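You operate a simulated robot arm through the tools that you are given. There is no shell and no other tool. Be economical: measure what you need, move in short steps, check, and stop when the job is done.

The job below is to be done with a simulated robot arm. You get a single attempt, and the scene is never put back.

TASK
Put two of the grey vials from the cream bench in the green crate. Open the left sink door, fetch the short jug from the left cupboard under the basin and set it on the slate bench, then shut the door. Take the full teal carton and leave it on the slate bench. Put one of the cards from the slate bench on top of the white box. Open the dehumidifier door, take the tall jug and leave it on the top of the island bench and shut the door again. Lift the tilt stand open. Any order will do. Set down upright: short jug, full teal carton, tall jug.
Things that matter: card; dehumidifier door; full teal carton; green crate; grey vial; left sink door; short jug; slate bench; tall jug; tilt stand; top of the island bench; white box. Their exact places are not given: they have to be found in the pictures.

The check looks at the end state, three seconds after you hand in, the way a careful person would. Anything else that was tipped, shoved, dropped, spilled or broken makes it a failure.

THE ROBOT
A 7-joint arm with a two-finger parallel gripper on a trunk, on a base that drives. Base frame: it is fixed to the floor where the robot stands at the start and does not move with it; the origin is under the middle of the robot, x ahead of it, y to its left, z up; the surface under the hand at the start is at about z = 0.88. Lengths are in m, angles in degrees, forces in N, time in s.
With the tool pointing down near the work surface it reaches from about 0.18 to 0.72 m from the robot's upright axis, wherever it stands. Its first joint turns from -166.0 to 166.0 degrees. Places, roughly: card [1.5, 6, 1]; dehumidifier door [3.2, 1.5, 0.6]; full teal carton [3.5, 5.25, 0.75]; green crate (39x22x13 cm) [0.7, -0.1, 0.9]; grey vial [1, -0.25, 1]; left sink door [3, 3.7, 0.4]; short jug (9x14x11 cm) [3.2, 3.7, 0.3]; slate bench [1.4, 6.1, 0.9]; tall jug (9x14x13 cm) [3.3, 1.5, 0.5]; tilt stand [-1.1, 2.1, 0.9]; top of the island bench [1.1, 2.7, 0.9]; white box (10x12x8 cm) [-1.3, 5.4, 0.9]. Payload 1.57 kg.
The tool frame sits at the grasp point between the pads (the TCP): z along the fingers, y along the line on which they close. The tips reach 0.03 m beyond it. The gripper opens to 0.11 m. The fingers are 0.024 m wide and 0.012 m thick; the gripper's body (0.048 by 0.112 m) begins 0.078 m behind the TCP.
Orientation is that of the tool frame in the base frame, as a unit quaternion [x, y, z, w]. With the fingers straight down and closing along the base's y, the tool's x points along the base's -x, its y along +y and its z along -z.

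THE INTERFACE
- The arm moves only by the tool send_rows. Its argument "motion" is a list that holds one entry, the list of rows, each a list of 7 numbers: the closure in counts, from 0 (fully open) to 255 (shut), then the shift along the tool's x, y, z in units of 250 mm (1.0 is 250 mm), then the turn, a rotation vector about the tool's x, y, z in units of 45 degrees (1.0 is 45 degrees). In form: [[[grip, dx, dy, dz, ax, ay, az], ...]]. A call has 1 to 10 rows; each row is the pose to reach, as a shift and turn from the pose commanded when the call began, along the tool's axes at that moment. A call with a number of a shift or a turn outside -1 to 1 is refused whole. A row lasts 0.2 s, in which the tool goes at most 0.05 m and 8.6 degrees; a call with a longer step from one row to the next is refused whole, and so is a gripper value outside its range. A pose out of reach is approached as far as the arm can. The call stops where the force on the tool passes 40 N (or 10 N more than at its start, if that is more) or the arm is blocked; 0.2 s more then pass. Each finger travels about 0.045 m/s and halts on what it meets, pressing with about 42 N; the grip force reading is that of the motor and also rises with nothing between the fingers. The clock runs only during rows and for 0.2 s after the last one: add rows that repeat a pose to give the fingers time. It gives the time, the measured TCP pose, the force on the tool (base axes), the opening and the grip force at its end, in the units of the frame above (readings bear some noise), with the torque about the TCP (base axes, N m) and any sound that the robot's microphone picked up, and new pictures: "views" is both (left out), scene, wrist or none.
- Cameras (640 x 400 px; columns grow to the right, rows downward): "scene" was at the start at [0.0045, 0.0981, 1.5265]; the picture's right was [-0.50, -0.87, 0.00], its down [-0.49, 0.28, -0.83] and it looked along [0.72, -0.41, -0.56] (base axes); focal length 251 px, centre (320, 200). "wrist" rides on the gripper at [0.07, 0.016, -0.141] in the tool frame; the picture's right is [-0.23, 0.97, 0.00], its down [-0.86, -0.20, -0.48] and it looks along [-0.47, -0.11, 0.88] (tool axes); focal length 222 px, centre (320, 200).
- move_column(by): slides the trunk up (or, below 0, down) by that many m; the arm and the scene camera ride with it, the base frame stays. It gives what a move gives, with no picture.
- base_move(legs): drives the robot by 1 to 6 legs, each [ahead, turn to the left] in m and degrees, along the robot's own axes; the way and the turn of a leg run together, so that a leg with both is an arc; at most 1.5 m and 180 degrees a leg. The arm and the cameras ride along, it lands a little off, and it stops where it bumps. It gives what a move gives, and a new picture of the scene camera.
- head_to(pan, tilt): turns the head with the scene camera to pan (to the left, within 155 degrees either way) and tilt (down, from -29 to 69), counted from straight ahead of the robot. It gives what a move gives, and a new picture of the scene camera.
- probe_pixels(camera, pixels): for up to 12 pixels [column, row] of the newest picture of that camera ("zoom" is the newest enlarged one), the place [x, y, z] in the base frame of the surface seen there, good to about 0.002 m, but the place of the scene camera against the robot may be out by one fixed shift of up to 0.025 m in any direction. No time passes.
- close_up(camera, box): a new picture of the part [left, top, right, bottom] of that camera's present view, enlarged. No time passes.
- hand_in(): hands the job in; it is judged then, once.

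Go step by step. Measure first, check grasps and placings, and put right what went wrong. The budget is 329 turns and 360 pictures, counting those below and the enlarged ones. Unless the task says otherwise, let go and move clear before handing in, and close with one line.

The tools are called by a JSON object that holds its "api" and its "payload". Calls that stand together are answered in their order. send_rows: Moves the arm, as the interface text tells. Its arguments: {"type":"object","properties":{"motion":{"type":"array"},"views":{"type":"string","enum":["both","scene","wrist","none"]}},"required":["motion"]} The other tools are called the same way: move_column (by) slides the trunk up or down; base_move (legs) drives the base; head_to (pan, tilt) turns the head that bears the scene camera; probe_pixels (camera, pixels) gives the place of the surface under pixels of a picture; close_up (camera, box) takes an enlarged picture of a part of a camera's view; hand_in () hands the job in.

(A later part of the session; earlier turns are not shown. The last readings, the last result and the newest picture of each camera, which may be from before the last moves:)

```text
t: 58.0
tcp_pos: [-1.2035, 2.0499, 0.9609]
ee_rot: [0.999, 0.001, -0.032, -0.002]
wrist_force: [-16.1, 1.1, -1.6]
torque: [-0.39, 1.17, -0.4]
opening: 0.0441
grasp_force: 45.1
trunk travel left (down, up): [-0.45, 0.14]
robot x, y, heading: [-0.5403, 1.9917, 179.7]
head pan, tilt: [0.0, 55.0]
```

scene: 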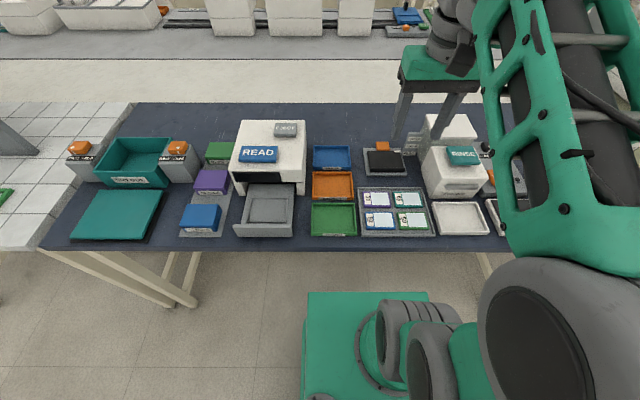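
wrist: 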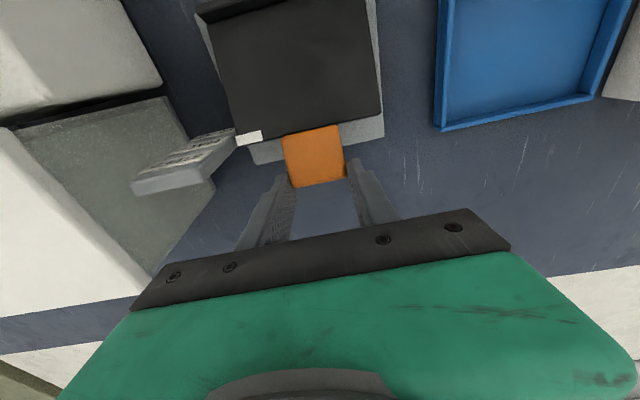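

{"api": "send_rows", "payload": {"motion": [[[255, 0.008, 0, -0.045, 0, 0, 0], [255, 0.024, 0, -0.09, 0, 0, 0], [255, 0.044, 0, -0.13, 0, 0, 0], [255, 0.066, 0, -0.165, 0, 0, 0]]], "views": "wrist"}}

{"api": "close_up", "payload": {"camera": "scene", "box": [340, 110, 440, 190]}}

```text
t: 59.0
tcp_pos: [-1.1815, 2.0508, 1.0005]
ee_rot: [1.0, 0.002, -0.029, -0.003]
wrist_force: [10.1, -4.1, -19.1]
torque: [-0.37, 0.74, -0.31]
opening: 0.0437
grasp_force: 44.8
trunk travel left (down, up): [-0.45, 0.14]
robot x, y, heading: [-0.5391, 1.9893, 179.8]
head pan, tilt: [0.0, 55.0]
```

wrist: 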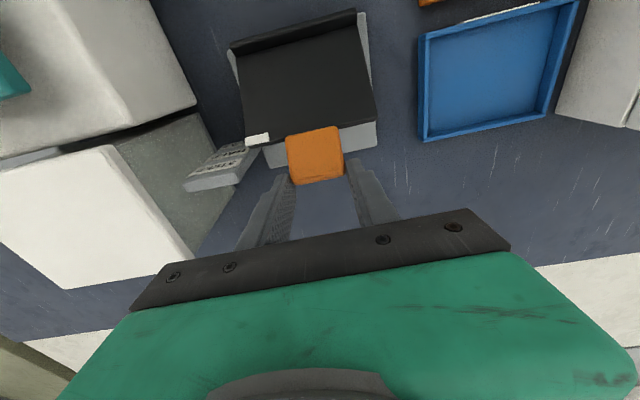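

```text
5.00 times, centred on (390, 150) of scene
```

zoom: 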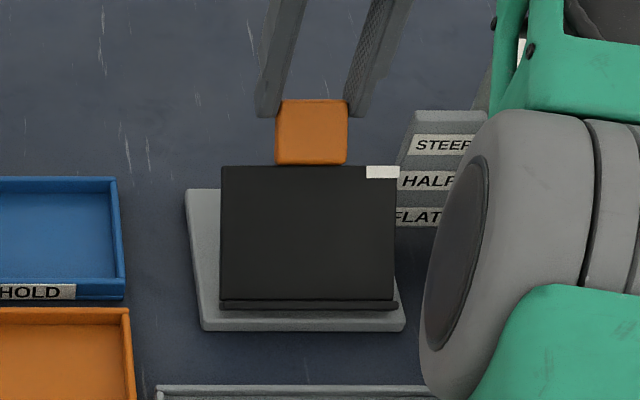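

{"api": "send_rows", "payload": {"motion": [[[255, 0.03, 0, -0.035, 0, 0, 0], [255, 0.06, 0, -0.065, 0, 0, 0], [255, 0.095, 0, -0.09, 0, 0, 0], [255, 0.13, 0, -0.11, 0, 0, 0]]], "views": "wrist"}}

{"api": "close_up", "payload": {"camera": "scene", "box": [340, 110, 440, 190]}}

```text
t: 60.0
tcp_pos: [-1.1543, 2.0505, 1.0263]
ee_rot: [0.999, -0.002, -0.032, 0.0]
wrist_force: [-19.1, 3.0, -10.0]
torque: [-0.6, 0.48, -0.32]
opening: 0.0436
grasp_force: 45.4
trunk travel left (down, up): [-0.45, 0.14]
robot x, y, heading: [-0.5388, 1.9902, 179.8]
head pan, tilt: [0.0, 55.0]
stopped in row 4: the force on the tool passed its limit at 106 N (the readings are from after the stop); the commanded pose is now the measured one
```

wrist: 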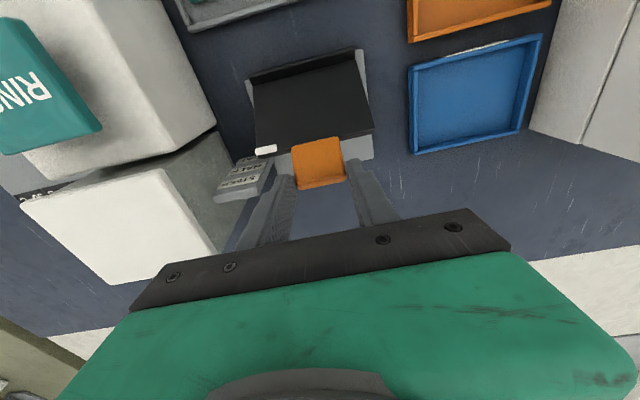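

```text
5.00 times, centred on (390, 150) of scene
```

zoom: 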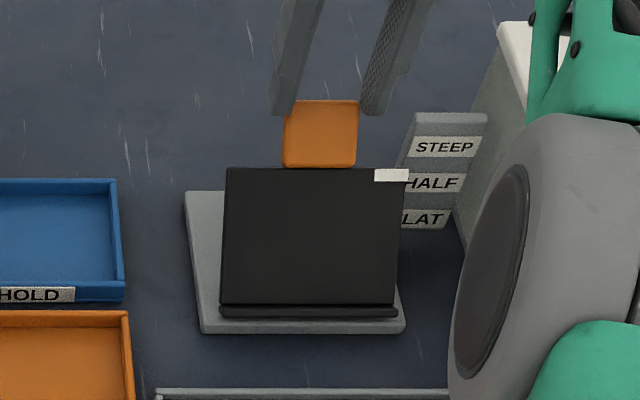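

{"api": "probe_pixels", "payload": {"camera": "zoom", "pixels": [[390, 176], [440, 147], [440, 184], [320, 135], [310, 300], [320, 180], [440, 118], [350, 320]]}}

{"api": "probe_pixels", "payload": {"camera": "wrist", "pixels": [[265, 150], [318, 152], [340, 65], [300, 75], [240, 180], [250, 165]]}}

{"api": "close_up", "payload": {"camera": "wrist", "box": [200, 40, 400, 220]}}

```text
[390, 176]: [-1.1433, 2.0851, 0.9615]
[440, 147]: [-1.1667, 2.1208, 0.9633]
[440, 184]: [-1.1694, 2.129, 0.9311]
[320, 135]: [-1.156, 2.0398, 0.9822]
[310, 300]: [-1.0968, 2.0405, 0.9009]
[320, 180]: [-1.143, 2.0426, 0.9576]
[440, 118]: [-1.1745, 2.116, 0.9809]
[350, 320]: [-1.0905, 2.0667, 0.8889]
```

```text
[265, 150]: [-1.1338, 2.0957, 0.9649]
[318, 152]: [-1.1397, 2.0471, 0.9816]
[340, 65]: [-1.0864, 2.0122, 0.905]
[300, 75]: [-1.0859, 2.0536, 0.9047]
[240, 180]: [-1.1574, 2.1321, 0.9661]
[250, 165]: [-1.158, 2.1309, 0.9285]
```

```text
2.22 times, centred on (300, 130) of wrist
```

zoom: 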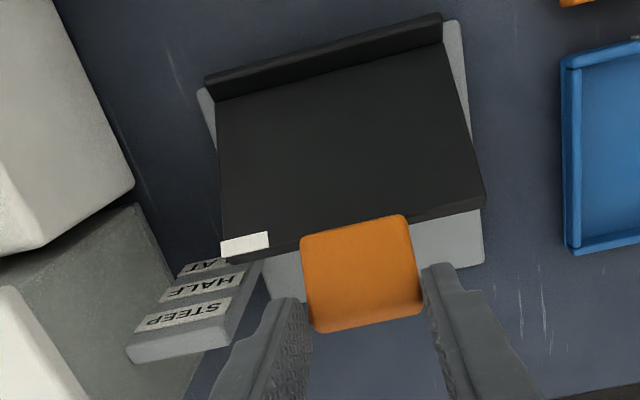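

The pointer is at STEEP level (z≈0.963) and a stop was hit. Release and check that it stays.

{"api": "send_rows", "payload": {"motion": [[[150, 0, 0, 0, 0, 0, 0], [100, 0, 0, 0, 0, 0, 0], [90, 0, 0, 0, 0, 0, 0], [90, -0.02, 0, -0.15, 0, 0, 0], [90, -0.02, 0, -0.3, 0, 0, 0], [90, -0.02, 0, -0.3, 0, 0, 0]]], "views": "wrist"}}

{"api": "close_up", "payload": {"camera": "scene", "box": [340, 110, 440, 190]}}

```text
t: 61.4
tcp_pos: [-1.15, 2.0512, 1.103]
ee_rot: [0.999, -0.001, -0.032, 0.0]
wrist_force: [-0.4, -0.2, -0.3]
torque: [-0.02, 0.02, -0.02]
opening: 0.0713
grasp_force: 0.1
trunk travel left (down, up): [-0.45, 0.14]
robot x, y, heading: [-0.5414, 1.9922, 180.1]
head pan, tilt: [0.0, 55.0]
```

wrist: 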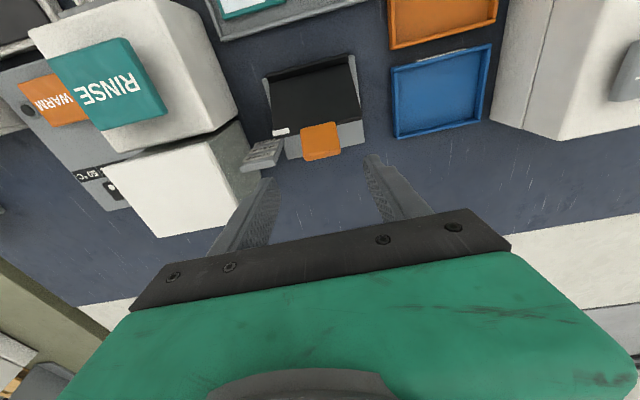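

```text
5.00 times, centred on (390, 150) of scene
```

zoom: 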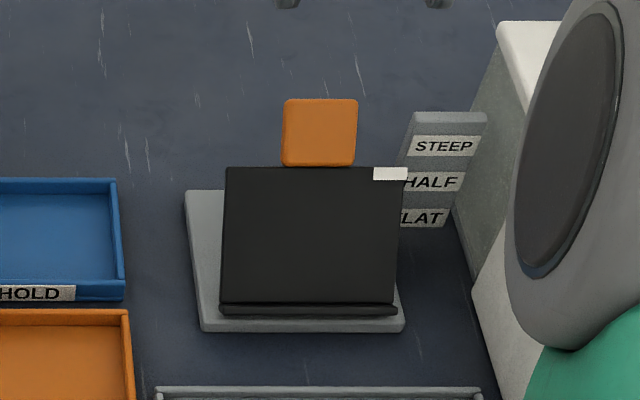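

It holds at STEEP. A gentle push from behind with closed fingers will verify it is at its stop.

{"api": "send_rows", "payload": {"motion": [[[255, -0.11, 0, 0, 0, 0, 0], [255, -0.22, 0, 0, 0, 0, 0], [255, -0.22, 0, 0.15, 0, 0, 0], [255, -0.22, 0, 0.3, 0, 0, 0], [255, -0.22, 0, 0.43, 0, 0, 0], [255, -0.17, 0, 0.43, 0, 0, 0], [255, -0.14, 0, 0.43, 0, 0, 0], [255, -0.11, 0, 0.43, 0, 0, 0], [255, -0.08, 0, 0.43, 0, 0, 0], [255, -0.05, 0, 0.43, 0, 0, 0]]], "views": "wrist"}}

```text
t: 63.6
tcp_pos: [-1.1792, 2.051, 0.9999]
ee_rot: [0.999, 0.003, -0.04, -0.005]
wrist_force: [-23.5, -0.1, -6.6]
torque: [0.24, 0.25, -0.09]
opening: 0.0
grasp_force: 21.1
trunk travel left (down, up): [-0.45, 0.14]
robot x, y, heading: [-0.5401, 1.9914, 180.1]
head pan, tilt: [0.0, 55.0]
stopped in row 10: the force on the tool passed its limit at 45 N (the readings are from after the stop); the commanded pose is now the measured one
```

wrist: 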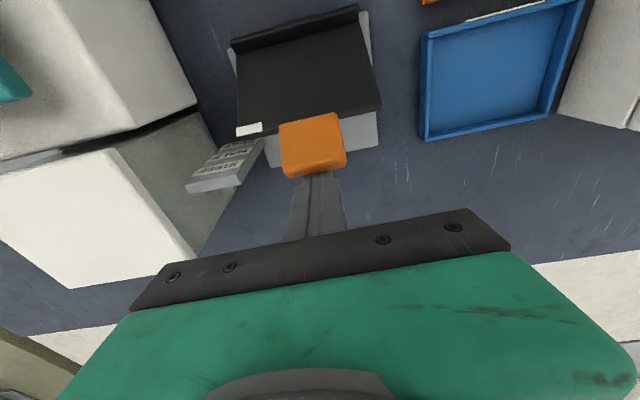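

Firm stop: the stand is fully open. Back off, raise and retract.

{"api": "send_rows", "payload": {"motion": [[[255, -0.12, 0, 0, 0, 0, 0], [255, -0.12, 0, -0.2, 0, 0, 0], [200, -0.12, 0, -0.4, 0, 0, 0], [150, -0.12, 0, -0.6, 0, 0, 0], [110, 0, 0, -0.7, 0, 0, 0], [110, 0.18, 0, -0.78, 0, 0, 0], [110, 0.36, 0, -0.8, 0, 0, 0], [110, 0.55, 0, -0.8, 0, 0, 0], [110, 0.74, 0, -0.8, 0, 0, 0], [110, 0.92, 0, -0.8, 0, 0, 0]]], "views": "wrist"}}

{"api": "head_to", "payload": {"pan": -60, "tilt": 20}}

{"api": "head_to", "payload": {"pan": -120, "tilt": 25}}

```text
t: 65.8
tcp_pos: [-0.9284, 2.0517, 1.1792]
ee_rot: [0.999, 0.001, -0.04, -0.003]
wrist_force: [-0.6, -0.2, 0.4]
torque: [0.02, 0.01, 0.0]
opening: 0.0625
grasp_force: 0.1
trunk travel left (down, up): [-0.45, 0.14]
robot x, y, heading: [-0.542, 1.9879, 179.9]
head pan, tilt: [0.0, 55.0]
```

wrist: 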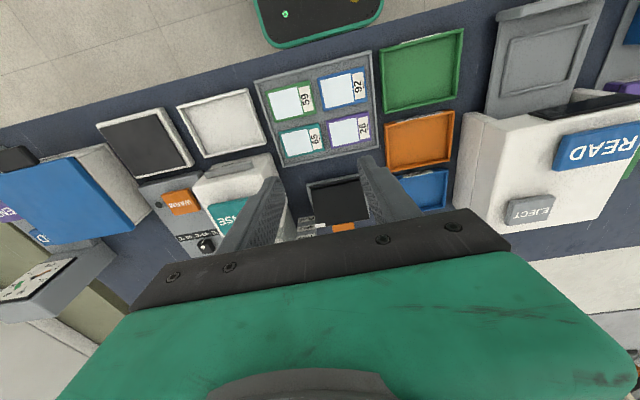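

```text
t: 67.1
tcp_pos: [-0.9297, 2.0511, 1.1808]
ee_rot: [0.999, 0.001, -0.04, -0.004]
wrist_force: [0.7, -0.3, 0.4]
torque: [0.01, 0.01, 0.01]
opening: 0.0626
grasp_force: 0.1
trunk travel left (down, up): [-0.45, 0.14]
robot x, y, heading: [-0.5386, 1.9892, 180.0]
head pan, tilt: [-60.0, 20.0]
```

scene: 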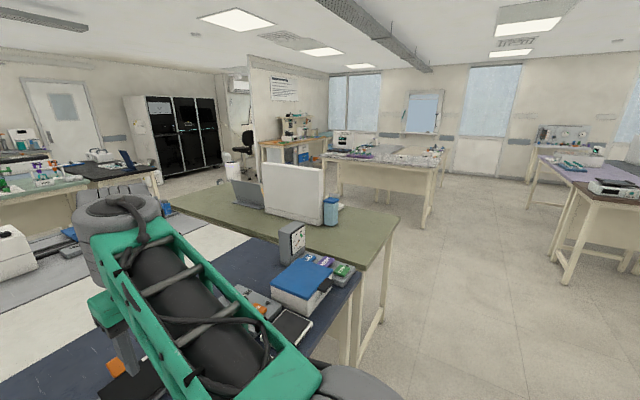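

```text
t: 68.4
tcp_pos: [-0.9295, 2.0513, 1.1813]
ee_rot: [0.999, 0.001, -0.04, -0.003]
wrist_force: [-0.3, -0.2, 0.3]
torque: [-0.01, -0.03, 0.01]
opening: 0.0626
grasp_force: 0.0
trunk travel left (down, up): [-0.45, 0.14]
robot x, y, heading: [-0.5401, 1.9893, 179.7]
head pan, tilt: [-120.0, 25.0]
```

scene: 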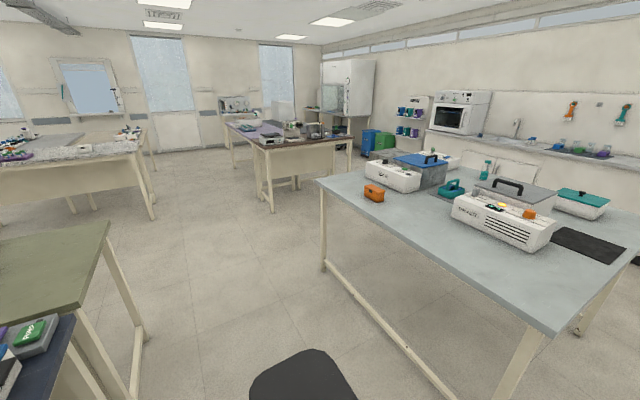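

{"api": "probe_pixels", "payload": {"camera": "scene", "pixels": [[320, 183], [547, 325], [322, 262], [620, 250], [450, 330], [576, 332]]}}

{"api": "base_move", "payload": {"legs": [[-0.3, 0], [0, 135]]}}

{"api": "head_to", "payload": {"pan": 40, "tilt": 25}}

```text
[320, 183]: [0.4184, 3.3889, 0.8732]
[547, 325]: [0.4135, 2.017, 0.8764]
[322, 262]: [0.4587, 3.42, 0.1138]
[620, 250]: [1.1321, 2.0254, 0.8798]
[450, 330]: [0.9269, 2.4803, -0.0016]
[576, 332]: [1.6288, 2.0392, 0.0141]
```

```text
t: 76.1
tcp_pos: [-0.0018, 1.6715, 1.1797]
ee_rot: [0.375, 0.926, -0.018, 0.036]
wrist_force: [0.4, 0.3, 0.0]
torque: [0.01, -0.02, 0.01]
opening: 0.0625
grasp_force: 0.0
trunk travel left (down, up): [-0.45, 0.14]
robot x, y, heading: [-0.2387, 1.9858, -44.4]
head pan, tilt: [-120.0, 25.0]
```

scene: 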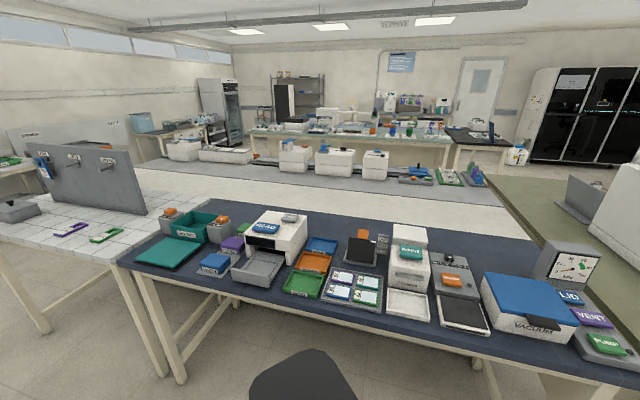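

```text
t: 78.6
tcp_pos: [-0.0021, 1.6734, 1.1809]
ee_rot: [0.375, 0.926, -0.018, 0.036]
wrist_force: [0.3, 0.4, -0.9]
torque: [-0.02, 0.03, -0.02]
opening: 0.0626
grasp_force: 0.1
trunk travel left (down, up): [-0.45, 0.14]
robot x, y, heading: [-0.2367, 1.9872, -44.4]
head pan, tilt: [40.0, 25.0]
```

scene: 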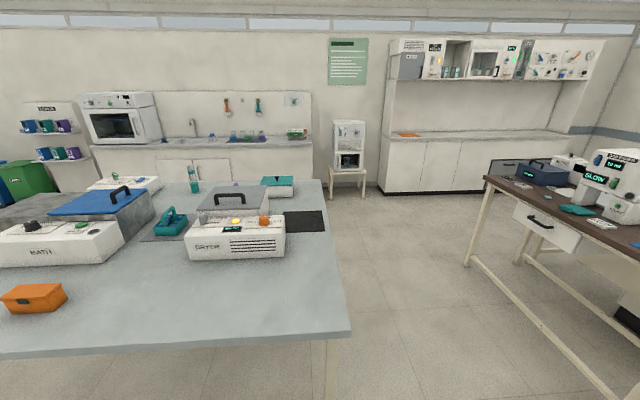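

{"api": "probe_pixels", "payload": {"camera": "scene", "pixels": [[486, 180], [466, 262], [347, 156], [347, 130], [335, 197], [362, 196], [364, 145], [335, 145], [348, 180]]}}

{"api": "close_up", "payload": {"camera": "scene", "box": [310, 110, 390, 210]}}

{"api": "base_move", "payload": {"legs": [[0.78, 0], [0, 44.4], [1.0, 0], [0.8, 0]]}}

```text
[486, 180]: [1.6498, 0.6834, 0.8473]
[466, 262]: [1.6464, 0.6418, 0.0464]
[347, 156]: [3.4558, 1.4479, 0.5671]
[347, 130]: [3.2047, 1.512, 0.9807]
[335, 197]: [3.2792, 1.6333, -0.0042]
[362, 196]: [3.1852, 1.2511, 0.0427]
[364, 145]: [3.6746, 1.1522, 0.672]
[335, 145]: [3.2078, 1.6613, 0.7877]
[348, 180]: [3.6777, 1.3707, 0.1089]
```

```text
4.00 times, centred on (350, 160) of scene
```

zoom: 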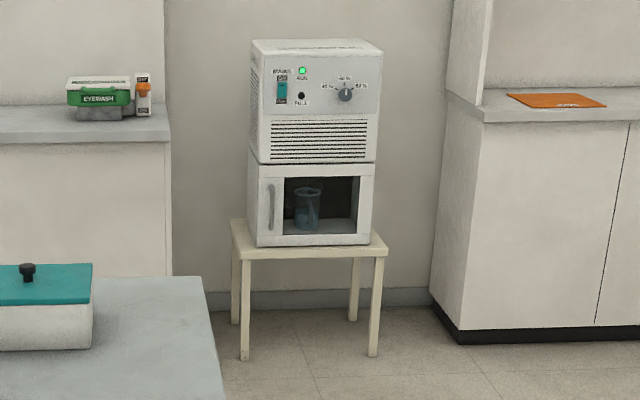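

```text
t: 93.4
tcp_pos: [2.4927, 1.3908, 1.1801]
ee_rot: [-0.005, 0.999, -0.003, 0.04]
wrist_force: [-0.8, 0.2, 0.6]
torque: [-0.05, 0.01, -0.03]
opening: 0.0627
grasp_force: 0.0
trunk travel left (down, up): [-0.45, 0.14]
robot x, y, heading: [2.1018, 1.4494, 0.5]
head pan, tilt: [40.0, 25.0]
```

scene: 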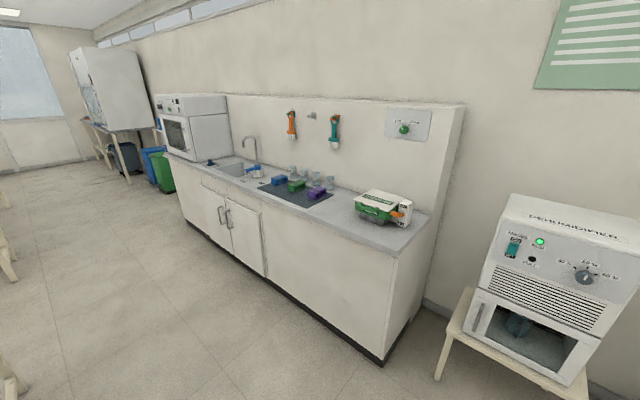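

{"api": "head_to", "payload": {"pan": 5, "tilt": 30}}

{"api": "close_up", "payload": {"camera": "scene", "box": [240, 120, 400, 280]}}

```text
t: 94.4
tcp_pos: [2.4916, 1.391, 1.1797]
ee_rot: [-0.004, 0.999, -0.004, 0.04]
wrist_force: [-0.4, -0.2, -0.5]
torque: [0.01, 0.03, -0.01]
opening: 0.0627
grasp_force: 0.1
trunk travel left (down, up): [-0.45, 0.14]
robot x, y, heading: [2.0985, 1.45, 0.4]
head pan, tilt: [5.0, 30.0]
```

scene: 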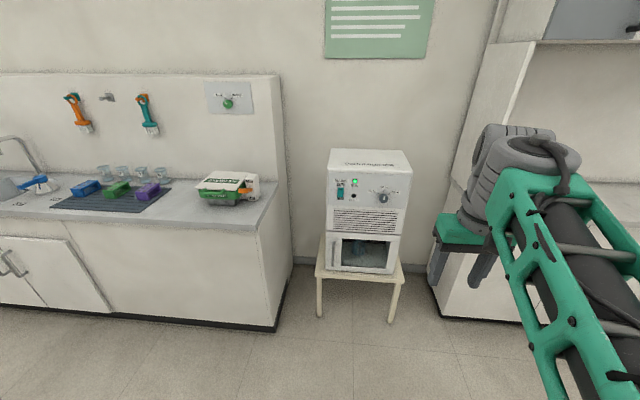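

```text
2.50 times, centred on (320, 200) of scene
```

zoom: 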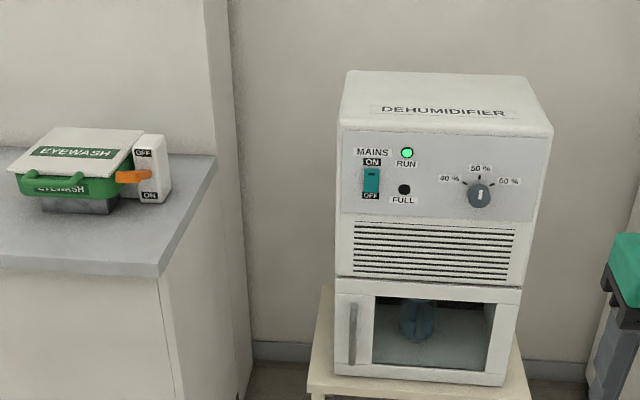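

{"api": "probe_pixels", "payload": {"camera": "zoom", "pixels": [[353, 335], [352, 310], [352, 360], [345, 345], [363, 345], [338, 290], [336, 370], [500, 375], [520, 295], [420, 380], [415, 315], [440, 285]]}}

{"api": "close_up", "payload": {"camera": "scene", "box": [320, 225, 400, 285]}}

```text
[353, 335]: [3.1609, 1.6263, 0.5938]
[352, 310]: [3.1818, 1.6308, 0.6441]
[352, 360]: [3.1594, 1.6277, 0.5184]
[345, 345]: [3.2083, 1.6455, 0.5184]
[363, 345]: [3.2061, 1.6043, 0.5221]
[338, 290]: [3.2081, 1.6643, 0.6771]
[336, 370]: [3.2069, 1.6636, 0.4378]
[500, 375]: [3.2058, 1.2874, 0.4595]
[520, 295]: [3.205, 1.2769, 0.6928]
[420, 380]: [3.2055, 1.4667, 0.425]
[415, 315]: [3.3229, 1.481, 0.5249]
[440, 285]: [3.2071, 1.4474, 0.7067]
```

```text
6.67 times, centred on (360, 255) of scene
```

zoom: 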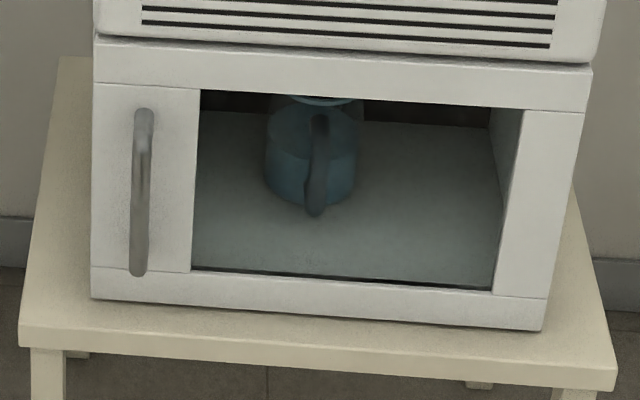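

Door handle is a vertical bar at about (3.16,1.627,z 0.51–0.645), hinge on the right. Lower the trunk and swing the tool horizontal in the free space here.

{"api": "move_column", "payload": {"by": -0.3}}

{"api": "send_rows", "payload": {"motion": [[[0, -0.13, 0, 0, 0, -0.167, 0], [0, -0.26, 0, 0, 0, -0.333, 0], [0, -0.39, 0, 0, 0, -0.5, 0], [0, -0.52, 0, 0, 0, -0.667, 0], [0, -0.65, 0, 0, 0, -0.833, 0], [0, -0.75, 0, 0, 0, -1, 0]]], "views": "scene"}}

```text
t: 97.4
tcp_pos: [2.493, 1.3904, 0.8805]
ee_rot: [-0.005, 0.999, -0.004, 0.04]
wrist_force: [-0.1, 1.1, -0.4]
torque: [-0.02, 0.03, -0.03]
opening: 0.0624
grasp_force: 0.1
trunk travel left (down, up): [-0.15, 0.44]
robot x, y, heading: [2.1039, 1.4488, 0.3]
head pan, tilt: [5.0, 30.0]
```

```text
t: 99.0
tcp_pos: [2.7078, 1.4141, 0.8164]
ee_rot: [-0.019, 0.933, 0.022, 0.358]
wrist_force: [0.4, 0.1, -0.2]
torque: [0.01, 0.02, 0.02]
opening: 0.11
grasp_force: 0.0
out of reach, approached as far as the arm can: row 4, 5
trunk travel left (down, up): [-0.15, 0.44]
robot x, y, heading: [2.1032, 1.4494, 0.4]
head pan, tilt: [5.0, 30.0]
stopped in row 6: the arm was blocked; the commanded pose is now the measured one
```

scene: 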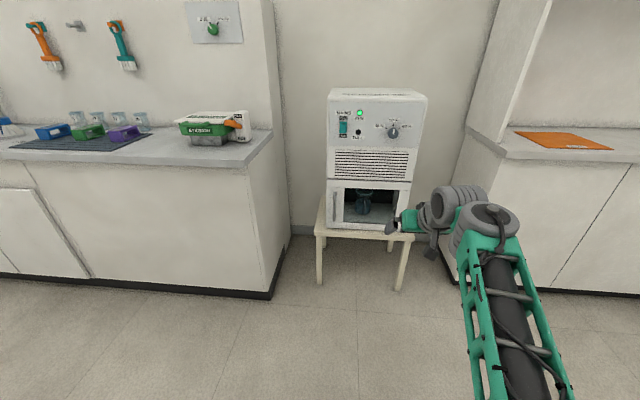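

The arm blocked at 42° of tilt. Test whether more tilt is available higher up.

{"api": "send_rows", "payload": {"motion": [[[0, -0.09, 0, -0.1, 0, 0, 0], [0, -0.18, 0, -0.2, 0, 0, 0], [0, -0.268, 0, -0.296, 0, -0.1, 0], [0, -0.268, 0, -0.296, 0, -0.25, 0], [0, -0.268, 0, -0.296, 0, -0.4, 0], [0, -0.268, 0, -0.296, 0, -0.55, 0], [0, -0.268, 0, -0.296, 0, -0.7, 0]]], "views": "scene"}}

```text
t: 100.8
tcp_pos: [2.7247, 1.4168, 0.846]
ee_rot: [-0.006, 0.835, 0.042, 0.549]
wrist_force: [0.7, -0.2, 0.9]
torque: [-0.02, 0.07, 0.02]
opening: 0.1102
grasp_force: 0.0
trunk travel left (down, up): [-0.15, 0.44]
robot x, y, heading: [2.1064, 1.451, 0.7]
head pan, tilt: [5.0, 30.0]
stopped in row 7: the arm was blocked; the commanded pose is now the measured one
```

scene: 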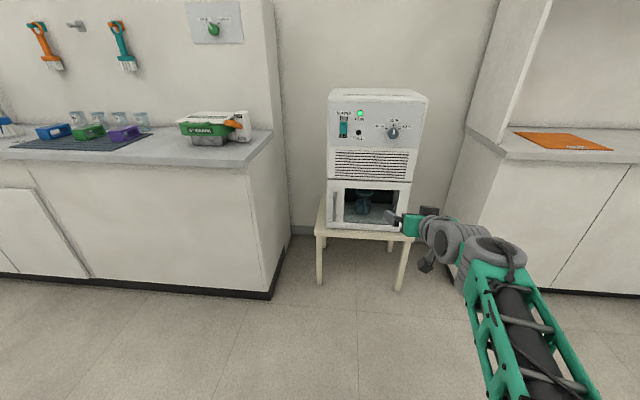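

{"api": "send_rows", "payload": {"motion": [[[0, 0, 0, 0, 0, -0.12, 0], [0, 0, 0, 0, 0, -0.24, 0], [0, 0, 0, 0, 0, -0.36, 0], [0, 0, 0, 0, 0, -0.5, 0], [0, 0, 0, 0, 0, -0.5, 0]]], "views": "both"}}

```text
t: 102.0
tcp_pos: [2.7236, 1.4158, 0.8545]
ee_rot: [0.0, 0.708, 0.042, 0.705]
wrist_force: [0.8, -0.5, 0.3]
torque: [-0.01, 0.01, 0.01]
opening: 0.11
grasp_force: 0.1
trunk travel left (down, up): [-0.15, 0.44]
robot x, y, heading: [2.1018, 1.4478, 0.4]
head pan, tilt: [5.0, 30.0]
```

scene: 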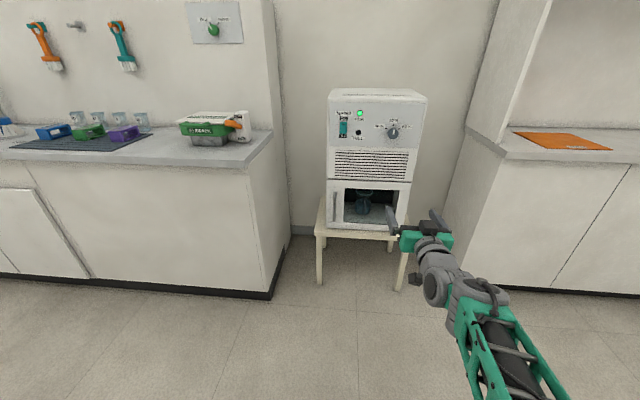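
wrist: 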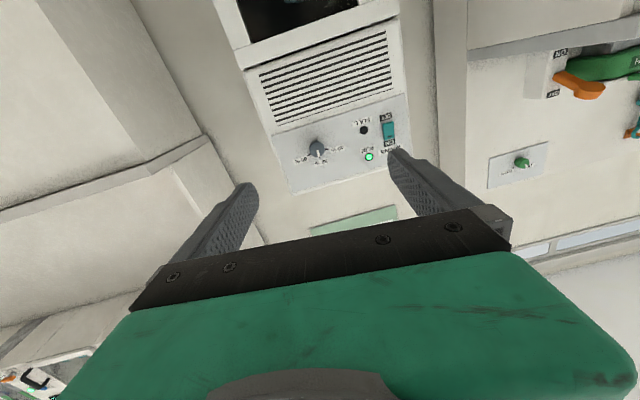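

The tool is now horizontal. Straighten it, lower the trunk fully and test coming down to the handle height.

{"api": "move_column", "payload": {"by": -0.15}}

{"api": "send_rows", "payload": {"motion": [[[0, 0.06, 0, 0, 0.076, 0, -0.076], [0, 0.12, 0, 0, 0.076, 0, -0.076], [0, 0.2, 0, 0, 0.076, 0, -0.076], [0, 0.28, 0, 0, 0.076, 0, -0.076], [0, 0.36, 0, 0, 0.076, 0, -0.076], [0, 0.44, 0, 0, 0.076, 0, -0.076], [0, 0.5, 0, 0, 0.076, 0, -0.076], [0, 0.5, 0, 0, 0.076, 0, -0.076]]], "views": "both"}}

```text
t: 103.8
tcp_pos: [2.724, 1.4178, 0.7018]
ee_rot: [-0.001, 0.71, 0.042, 0.703]
wrist_force: [-1.2, 0.0, -0.4]
torque: [-0.02, -0.01, 0.02]
opening: 0.1099
grasp_force: 0.1
trunk travel left (down, up): [0.0, 0.59]
robot x, y, heading: [2.0982, 1.4515, 0.4]
head pan, tilt: [5.0, 30.0]
```

```text
t: 105.6
tcp_pos: [2.7179, 1.4245, 0.5846]
ee_rot: [-0.001, 0.705, -0.001, 0.709]
wrist_force: [-0.8, 0.4, -0.2]
torque: [0.0, -0.01, 0.01]
opening: 0.1101
grasp_force: 0.1
trunk travel left (down, up): [0.0, 0.59]
robot x, y, heading: [2.1031, 1.4497, 0.5]
head pan, tilt: [5.0, 30.0]
```

scene: 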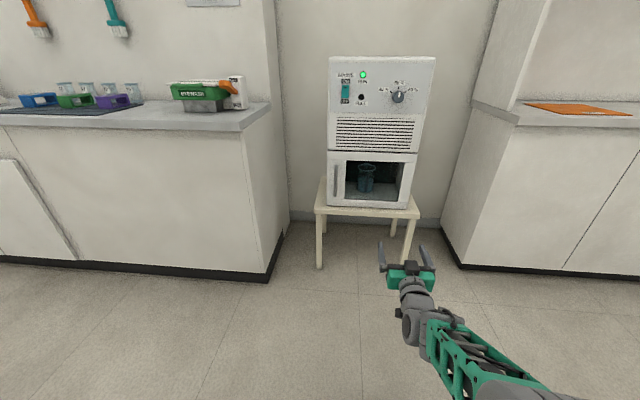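
wrist: 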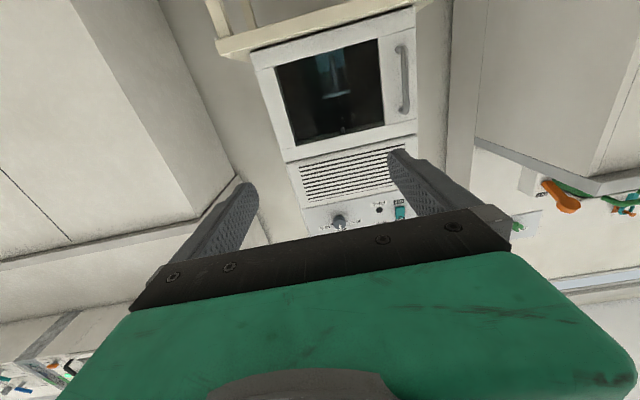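

{"api": "probe_pixels", "payload": {"camera": "wrist", "pixels": [[400, 80], [398, 50], [404, 108], [410, 80], [385, 80], [262, 75], [285, 150], [417, 120], [335, 70], [330, 100], [416, 20], [255, 55]]}}

{"api": "close_up", "payload": {"camera": "wrist", "box": [240, 0, 440, 160]}}

```text
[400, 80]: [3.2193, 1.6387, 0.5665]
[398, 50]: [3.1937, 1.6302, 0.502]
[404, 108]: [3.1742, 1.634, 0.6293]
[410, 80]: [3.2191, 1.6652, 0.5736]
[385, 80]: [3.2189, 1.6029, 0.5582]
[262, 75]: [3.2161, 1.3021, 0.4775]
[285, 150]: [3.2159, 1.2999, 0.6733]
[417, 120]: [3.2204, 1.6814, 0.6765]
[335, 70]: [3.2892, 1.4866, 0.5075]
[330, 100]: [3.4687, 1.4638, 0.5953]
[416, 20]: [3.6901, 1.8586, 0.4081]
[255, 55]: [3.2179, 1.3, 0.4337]
```

```text
2.50 times, centred on (340, 80) of wrist
```

zoom: 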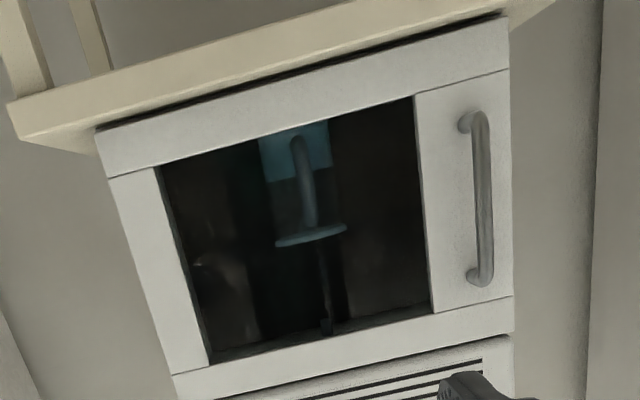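

{"api": "probe_pixels", "payload": {"camera": "zoom", "pixels": [[483, 150], [484, 200], [485, 250], [478, 200], [490, 200], [470, 122], [480, 278], [305, 180], [298, 145], [312, 225], [310, 235]]}}

```text
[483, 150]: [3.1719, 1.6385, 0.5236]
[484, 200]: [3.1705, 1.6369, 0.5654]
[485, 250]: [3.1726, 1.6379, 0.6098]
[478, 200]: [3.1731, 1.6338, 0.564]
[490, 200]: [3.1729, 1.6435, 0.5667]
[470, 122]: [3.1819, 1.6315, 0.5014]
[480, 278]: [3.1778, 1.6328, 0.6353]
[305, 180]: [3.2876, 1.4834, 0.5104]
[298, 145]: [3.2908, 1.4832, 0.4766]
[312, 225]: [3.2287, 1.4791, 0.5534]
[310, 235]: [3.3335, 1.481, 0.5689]
```

Handle bar is at (3.175,1.638), z 0.51–0.63; the jug's handle at (3.288,1.483). Test the horizontal reach range in free space first.

{"api": "send_rows", "payload": {"motion": [[[0, 0, 0, 0.15, 0, 0, 0], [0, 0, 0, 0.3, 0, 0, 0], [0, 0, 0, 0.45, 0, 0, 0], [0, 0, 0, 0.6, 0, 0, 0], [0, 0, 0, 0.6, 0, 0, 0]]], "views": "none"}}

{"api": "send_rows", "payload": {"motion": [[[0, 0, 0, -0.16, 0, 0, 0], [0, 0, 0, -0.32, 0, 0, 0], [0, 0, 0, -0.48, 0, 0, 0], [0, 0, 0, -0.64, 0, 0, 0], [0, 0, 0, -0.8, 0, 0, 0], [0, 0, 0, -0.96, 0, 0, 0]]], "views": "none"}}

{"api": "send_rows", "payload": {"motion": [[[0, 0, 0, -0.1, 0, 0, 0], [0, 0, 0, -0.2, 0, 0, 0], [0, 0, 0, -0.3, 0, 0, 0]]], "views": "none"}}

```text
t: 106.8
tcp_pos: [2.8644, 1.4241, 0.5874]
ee_rot: [0.0, 0.705, -0.001, 0.709]
wrist_force: [0.4, 0.3, -0.7]
torque: [0.03, -0.05, -0.01]
opening: 0.1099
grasp_force: 0.1
trunk travel left (down, up): [0.0, 0.59]
robot x, y, heading: [2.1001, 1.4477, 0.2]
head pan, tilt: [5.0, 30.0]
```

```text
t: 108.2
tcp_pos: [2.6237, 1.4285, 0.5889]
ee_rot: [-0.001, 0.706, 0.0, 0.708]
wrist_force: [-0.4, -0.1, -0.1]
torque: [-0.01, -0.02, 0.02]
opening: 0.1098
grasp_force: 0.0
trunk travel left (down, up): [0.0, 0.59]
robot x, y, heading: [2.1026, 1.452, 0.3]
head pan, tilt: [5.0, 30.0]
```

```text
t: 109.1
tcp_pos: [2.5507, 1.434, 0.523]
ee_rot: [0.024, 0.758, 0.032, 0.651]
wrist_force: [0.2, 0.1, -0.1]
torque: [-0.02, 0.02, -0.01]
opening: 0.11
grasp_force: 0.0
trunk travel left (down, up): [0.0, 0.59]
robot x, y, heading: [2.1011, 1.4532, 0.2]
head pan, tilt: [5.0, 30.0]
stopped in row 3: the arm was blocked; the commanded pose is now the measured one
```

Usable horizontal range is about 0.50–0.76 m+. Restore the tool straight.

{"api": "send_rows", "payload": {"motion": [[[0, -0.08, 0, 0.13, 0, -0.05, -0.025], [0, -0.16, 0, 0.27, 0.005, -0.1, -0.05], [0, -0.25, 0, 0.4, 0.01, -0.15, -0.075], [0, -0.25, 0, 0.4, 0.014, -0.193, -0.101], [0, -0.25, 0, 0.4, 0.014, -0.193, -0.101]]], "views": "none"}}

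```text
t: 110.3
tcp_pos: [2.6531, 1.4305, 0.5817]
ee_rot: [-0.004, 0.7, -0.002, 0.714]
wrist_force: [0.5, -0.6, -0.2]
torque: [0.02, 0.04, 0.0]
opening: 0.1101
grasp_force: 0.2
trunk travel left (down, up): [0.0, 0.59]
robot x, y, heading: [2.1042, 1.4536, 0.6]
head pan, tilt: [5.0, 30.0]
```

{"api": "base_move", "payload": {"legs": [[0.33, 0]]}}

{"api": "send_rows", "payload": {"motion": [[[60, 0, 0.16, 0, 0, 0, 0], [60, 0, 0.32, 0, 0, 0, 0], [60, 0, 0.48, 0, 0, 0, 0], [60, 0, 0.64, 0, 0, 0, 0], [60, 0, 0.8, 0, 0, 0, 0], [60, 0.02, 0.82, 0.1, 0, 0, 0], [60, 0.02, 0.82, 0.2, 0, 0, 0], [60, 0.02, 0.82, 0.2, 0, 0, 0]]], "views": "both"}}

```text
t: 112.5
tcp_pos: [2.9845, 1.4343, 0.5813]
ee_rot: [-0.003, 0.701, -0.003, 0.714]
wrist_force: [0.0, -0.1, -0.6]
torque: [0.01, 0.01, -0.01]
opening: 0.1101
grasp_force: 0.0
trunk travel left (down, up): [0.0, 0.59]
robot x, y, heading: [2.4324, 1.4504, 0.4]
head pan, tilt: [5.0, 30.0]
```

scene: 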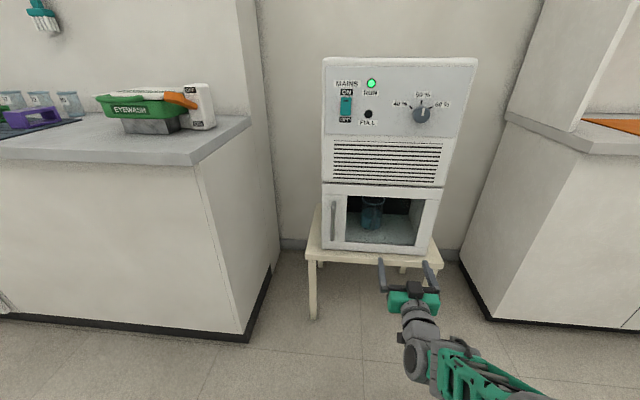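

```text
t: 114.3
tcp_pos: [3.0349, 1.6388, 0.5738]
ee_rot: [-0.005, 0.7, -0.001, 0.714]
wrist_force: [-0.4, 0.4, 0.4]
torque: [0.02, -0.03, -0.03]
opening: 0.0844
grasp_force: 0.0
trunk travel left (down, up): [0.0, 0.59]
robot x, y, heading: [2.4329, 1.4514, 0.2]
head pan, tilt: [5.0, 30.0]
```

scene: 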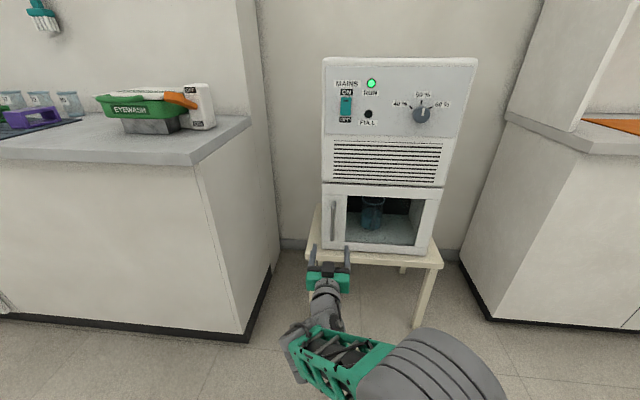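
wrist: 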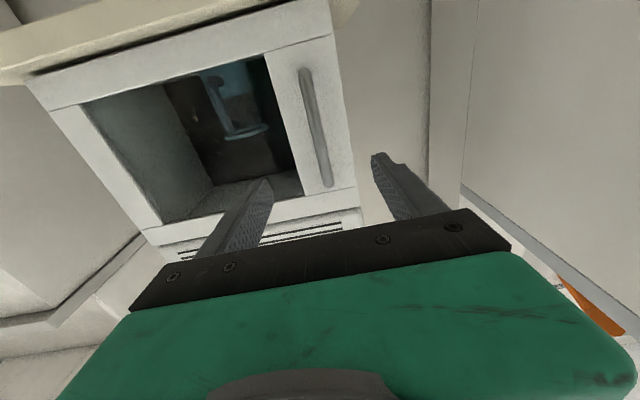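

{"api": "probe_pixels", "payload": {"camera": "wrist", "pixels": [[315, 120], [308, 85], [323, 160], [311, 120], [320, 120], [330, 150], [342, 180], [160, 220]]}}

```text
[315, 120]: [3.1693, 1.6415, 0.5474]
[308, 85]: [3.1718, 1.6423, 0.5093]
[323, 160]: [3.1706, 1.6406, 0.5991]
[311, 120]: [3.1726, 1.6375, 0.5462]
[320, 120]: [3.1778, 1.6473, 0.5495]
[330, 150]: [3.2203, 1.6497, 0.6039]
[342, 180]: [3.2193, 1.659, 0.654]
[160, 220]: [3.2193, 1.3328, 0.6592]
```

{"api": "send_rows", "payload": {"motion": [[[60, 0.01, 0.013, 0.19, 0, 0, 0], [60, 0.01, 0.013, 0.38, 0, 0, 0], [60, 0.01, 0.013, 0.5, 0, 0, 0], [60, 0.01, 0.013, 0.568, 0, 0, 0], [255, 0.01, 0.013, 0.568, 0, 0, 0], [255, 0.01, 0.013, 0.568, 0, 0, 0], [255, 0.01, 0.013, 0.568, 0, 0, 0], [255, 0.01, 0.013, 0.568, 0, 0, 0], [255, 0.01, 0.013, 0.568, 0, 0, 0], [255, 0.01, 0.013, 0.568, 0, 0, 0]]], "views": "wrist"}}

```text
t: 116.5
tcp_pos: [3.1765, 1.6387, 0.5749]
ee_rot: [0.0, 0.701, -0.006, 0.713]
wrist_force: [-2.4, -30.9, 0.7]
torque: [0.47, -0.28, -0.19]
opening: 0.0157
grasp_force: 30.9
trunk travel left (down, up): [0.0, 0.59]
robot x, y, heading: [2.4327, 1.4542, 0.1]
head pan, tilt: [5.0, 30.0]
```

wrist: 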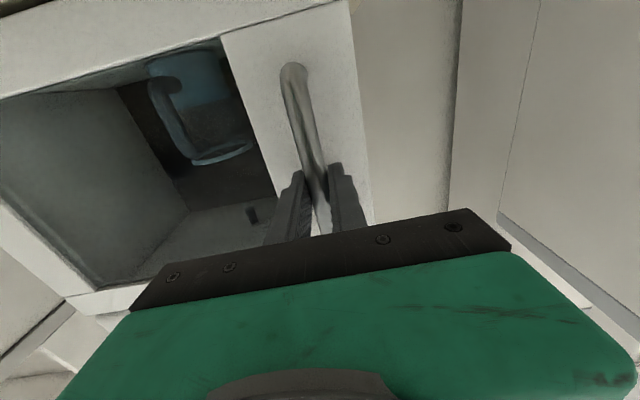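

Handle gripped (opening 0.0157). Pull along the door arc, first 15°.

{"api": "send_rows", "payload": {"motion": [[[255, 0, -0.02, -0.06, 0, 0, 0], [255, 0, -0.035, -0.116, 0, 0, 0], [255, 0, -0.048, -0.173, 0, 0, 0], [255, 0, -0.066, -0.23, 0, 0, 0], [255, 0, -0.11, -0.34, 0, 0, 0]]], "views": "wrist"}}

```text
t: 117.7
tcp_pos: [3.0916, 1.6165, 0.5733]
ee_rot: [-0.002, 0.701, -0.002, 0.713]
wrist_force: [7.6, -19.9, 1.6]
torque: [0.5, 0.75, 0.14]
opening: 0.0157
grasp_force: 31.1
trunk travel left (down, up): [0.0, 0.59]
robot x, y, heading: [2.434, 1.4542, 0.5]
head pan, tilt: [5.0, 30.0]
```

wrist: 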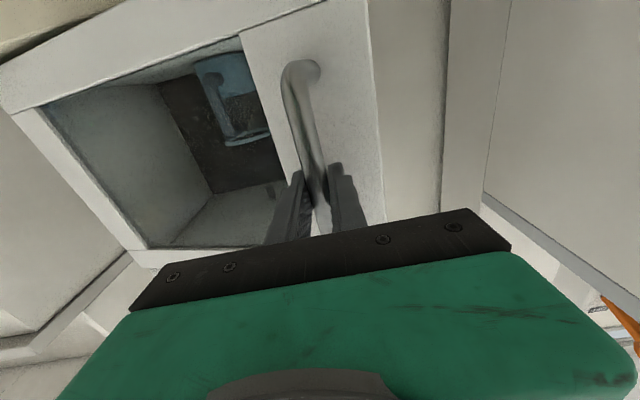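

{"api": "send_rows", "payload": {"motion": [[[255, 0, -0.06, -0.106, 0, 0, 0], [255, 0, -0.122, -0.207, 0, 0, 0], [255, 0, -0.192, -0.302, 0, 0, 0], [255, 0, -0.27, -0.391, 0, 0, 0], [255, 0, -0.356, -0.473, 0, 0, 0], [255, 0, -0.448, -0.547, 0, 0, 0]]], "views": "both"}}

```text
t: 118.6
tcp_pos: [3.0117, 1.572, 0.5739]
ee_rot: [-0.008, 0.699, 0.008, 0.716]
wrist_force: [-7.1, 10.5, 1.7]
torque: [0.14, -0.11, 0.12]
opening: 0.0156
grasp_force: 31.5
trunk travel left (down, up): [0.0, 0.59]
robot x, y, heading: [2.4316, 1.4516, 1.4]
head pan, tilt: [5.0, 30.0]
stopped in row 4: the force on the tool passed its limit at 47 N (the readings are from after the stop); the commanded pose is now the measured one
```

scene: 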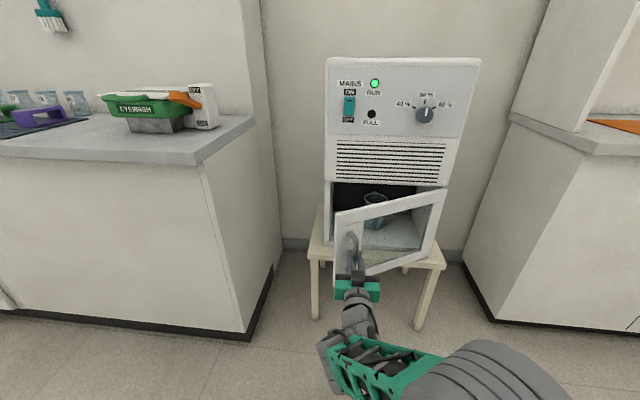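
wrist: 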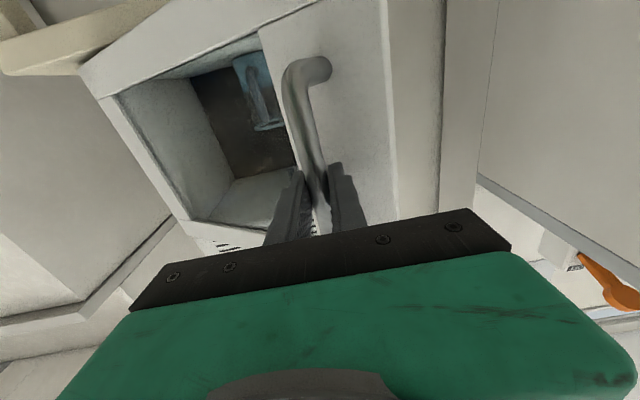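

Fitted hinge at (3.223,1.286), radius 0.356. Continue the arc to about 50° of opening.

{"api": "send_rows", "payload": {"motion": [[[255, 0, -0.079, -0.097, 0, 0, 0], [255, 0, -0.165, -0.186, 0, 0, 0], [255, 0, -0.258, -0.268, 0, 0, 0], [255, 0, -0.345, -0.335, 0, 0, 0]]], "views": "scene"}}

```text
t: 119.1
tcp_pos: [2.9751, 1.5399, 0.5728]
ee_rot: [-0.009, 0.698, 0.01, 0.716]
wrist_force: [-6.9, 8.3, 1.2]
torque: [-0.08, -0.12, 0.15]
opening: 0.0157
grasp_force: 31.8
trunk travel left (down, up): [0.0, 0.59]
robot x, y, heading: [2.4317, 1.4472, 1.2]
head pan, tilt: [5.0, 30.0]
stopped in row 2: the force on the tool passed its limit at 42 N (the readings are from after the stop); the commanded pose is now the measured one
```

scene: 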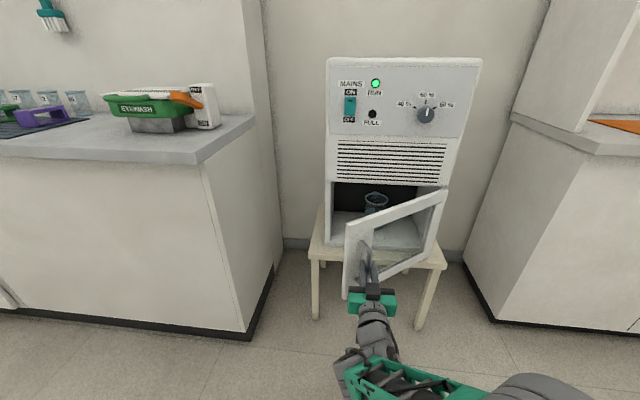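

{"api": "send_rows", "payload": {"motion": [[[255, 0, -0.04, -0.045, 0, 0, 0], [255, 0, -0.085, -0.087, 0, 0, 0], [255, 0, -0.13, -0.126, 0, 0, 0], [255, 0, -0.18, -0.163, 0, 0, 0], [255, 0, -0.23, -0.196, 0, 0, 0], [255, 0, -0.28, -0.227, 0, 0, 0]]], "views": "scene"}}

```text
t: 120.5
tcp_pos: [2.92, 1.4692, 0.5732]
ee_rot: [-0.009, 0.697, 0.009, 0.717]
wrist_force: [-11.2, 6.9, 19.2]
torque: [-0.04, 0.59, 0.05]
opening: 0.0159
grasp_force: 31.0
trunk travel left (down, up): [0.0, 0.59]
robot x, y, heading: [2.4336, 1.4507, 0.9]
head pan, tilt: [5.0, 30.0]
```

scene: 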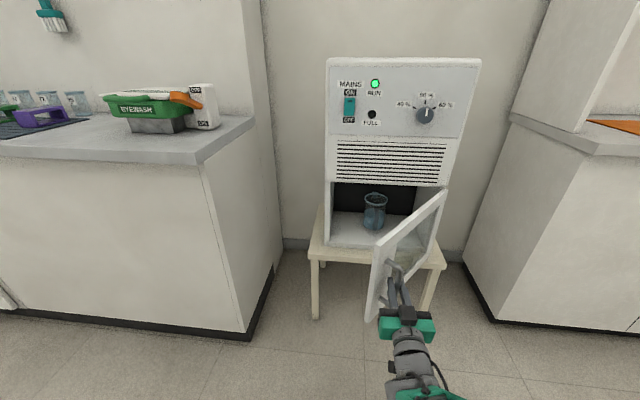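

Door ≈51° open. Release, back the base away, then push the door wider from its inner side.

{"api": "send_rows", "payload": {"motion": [[[150, 0, 0, 0, 0, 0, 0], [100, 0, 0, 0, 0, 0, 0], [60, 0, 0, 0, 0, 0, 0], [60, 0, 0, 0, 0, 0, 0]]], "views": "none"}}

{"api": "base_move", "payload": {"legs": [[-0.2, 0]]}}

```text
t: 121.5
tcp_pos: [2.9212, 1.4682, 0.5716]
ee_rot: [-0.01, 0.698, 0.01, 0.716]
wrist_force: [0.1, -0.2, 0.0]
torque: [0.01, -0.02, 0.03]
opening: 0.084
grasp_force: 0.0
trunk travel left (down, up): [0.0, 0.59]
robot x, y, heading: [2.4301, 1.4539, 1.3]
head pan, tilt: [5.0, 30.0]
```

```text
t: 123.1
tcp_pos: [2.7217, 1.463, 0.5713]
ee_rot: [-0.008, 0.698, 0.008, 0.716]
wrist_force: [0.2, -0.2, 0.4]
torque: [-0.02, 0.05, 0.03]
opening: 0.0845
grasp_force: 0.1
trunk travel left (down, up): [0.0, 0.59]
robot x, y, heading: [2.2351, 1.4453, 0.8]
head pan, tilt: [5.0, 30.0]
```

scene: 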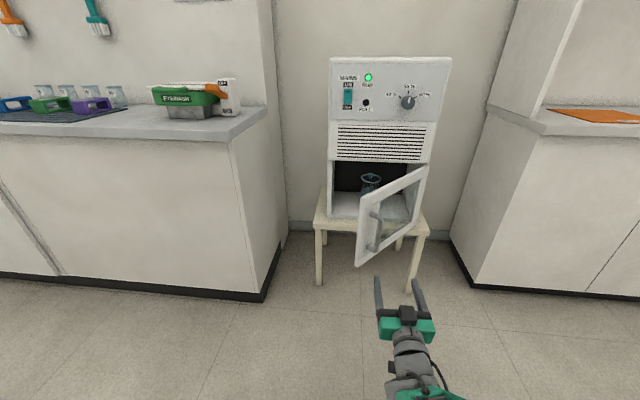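

{"api": "send_rows", "payload": {"motion": [[[255, 0, 0.16, 0, 0, 0, 0], [255, 0, 0.32, 0, 0, 0, 0], [255, 0, 0.48, 0.02, 0, 0, 0], [255, 0, 0.63, 0.06, 0, 0, 0], [255, 0, 0.66, 0.25, 0, 0, 0], [255, 0, 0.66, 0.44, 0, 0, 0], [255, 0, 0.66, 0.63, 0, 0, 0], [255, 0, 0.66, 0.81, 0, 0, 0], [255, 0, 0.66, 0.98, 0, 0, 0], [255, 0, 0.66, 0.98, 0, 0, 0]]], "views": "both"}}

```text
t: 125.3
tcp_pos: [2.9635, 1.6349, 0.5776]
ee_rot: [-0.007, 0.698, 0.007, 0.716]
wrist_force: [-0.3, -0.5, -0.5]
torque: [0.01, -0.05, 0.01]
opening: 0.0
grasp_force: 21.3
trunk travel left (down, up): [0.0, 0.59]
robot x, y, heading: [2.2361, 1.4478, 1.0]
head pan, tilt: [5.0, 30.0]
```

scene: 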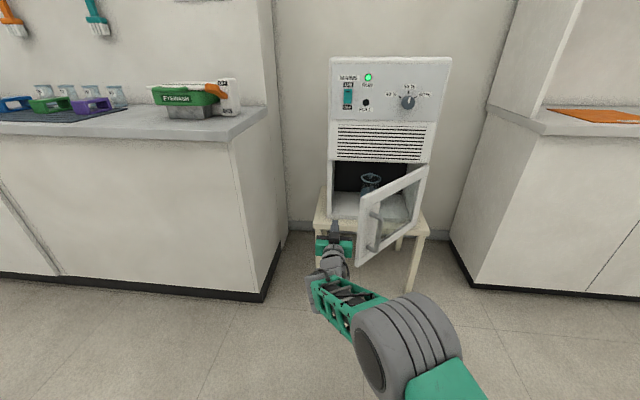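
wrist: 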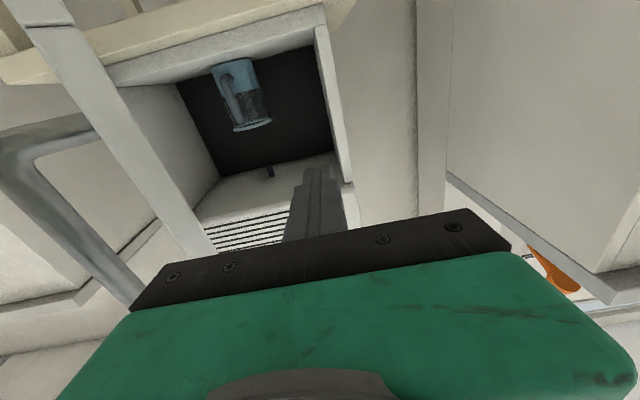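

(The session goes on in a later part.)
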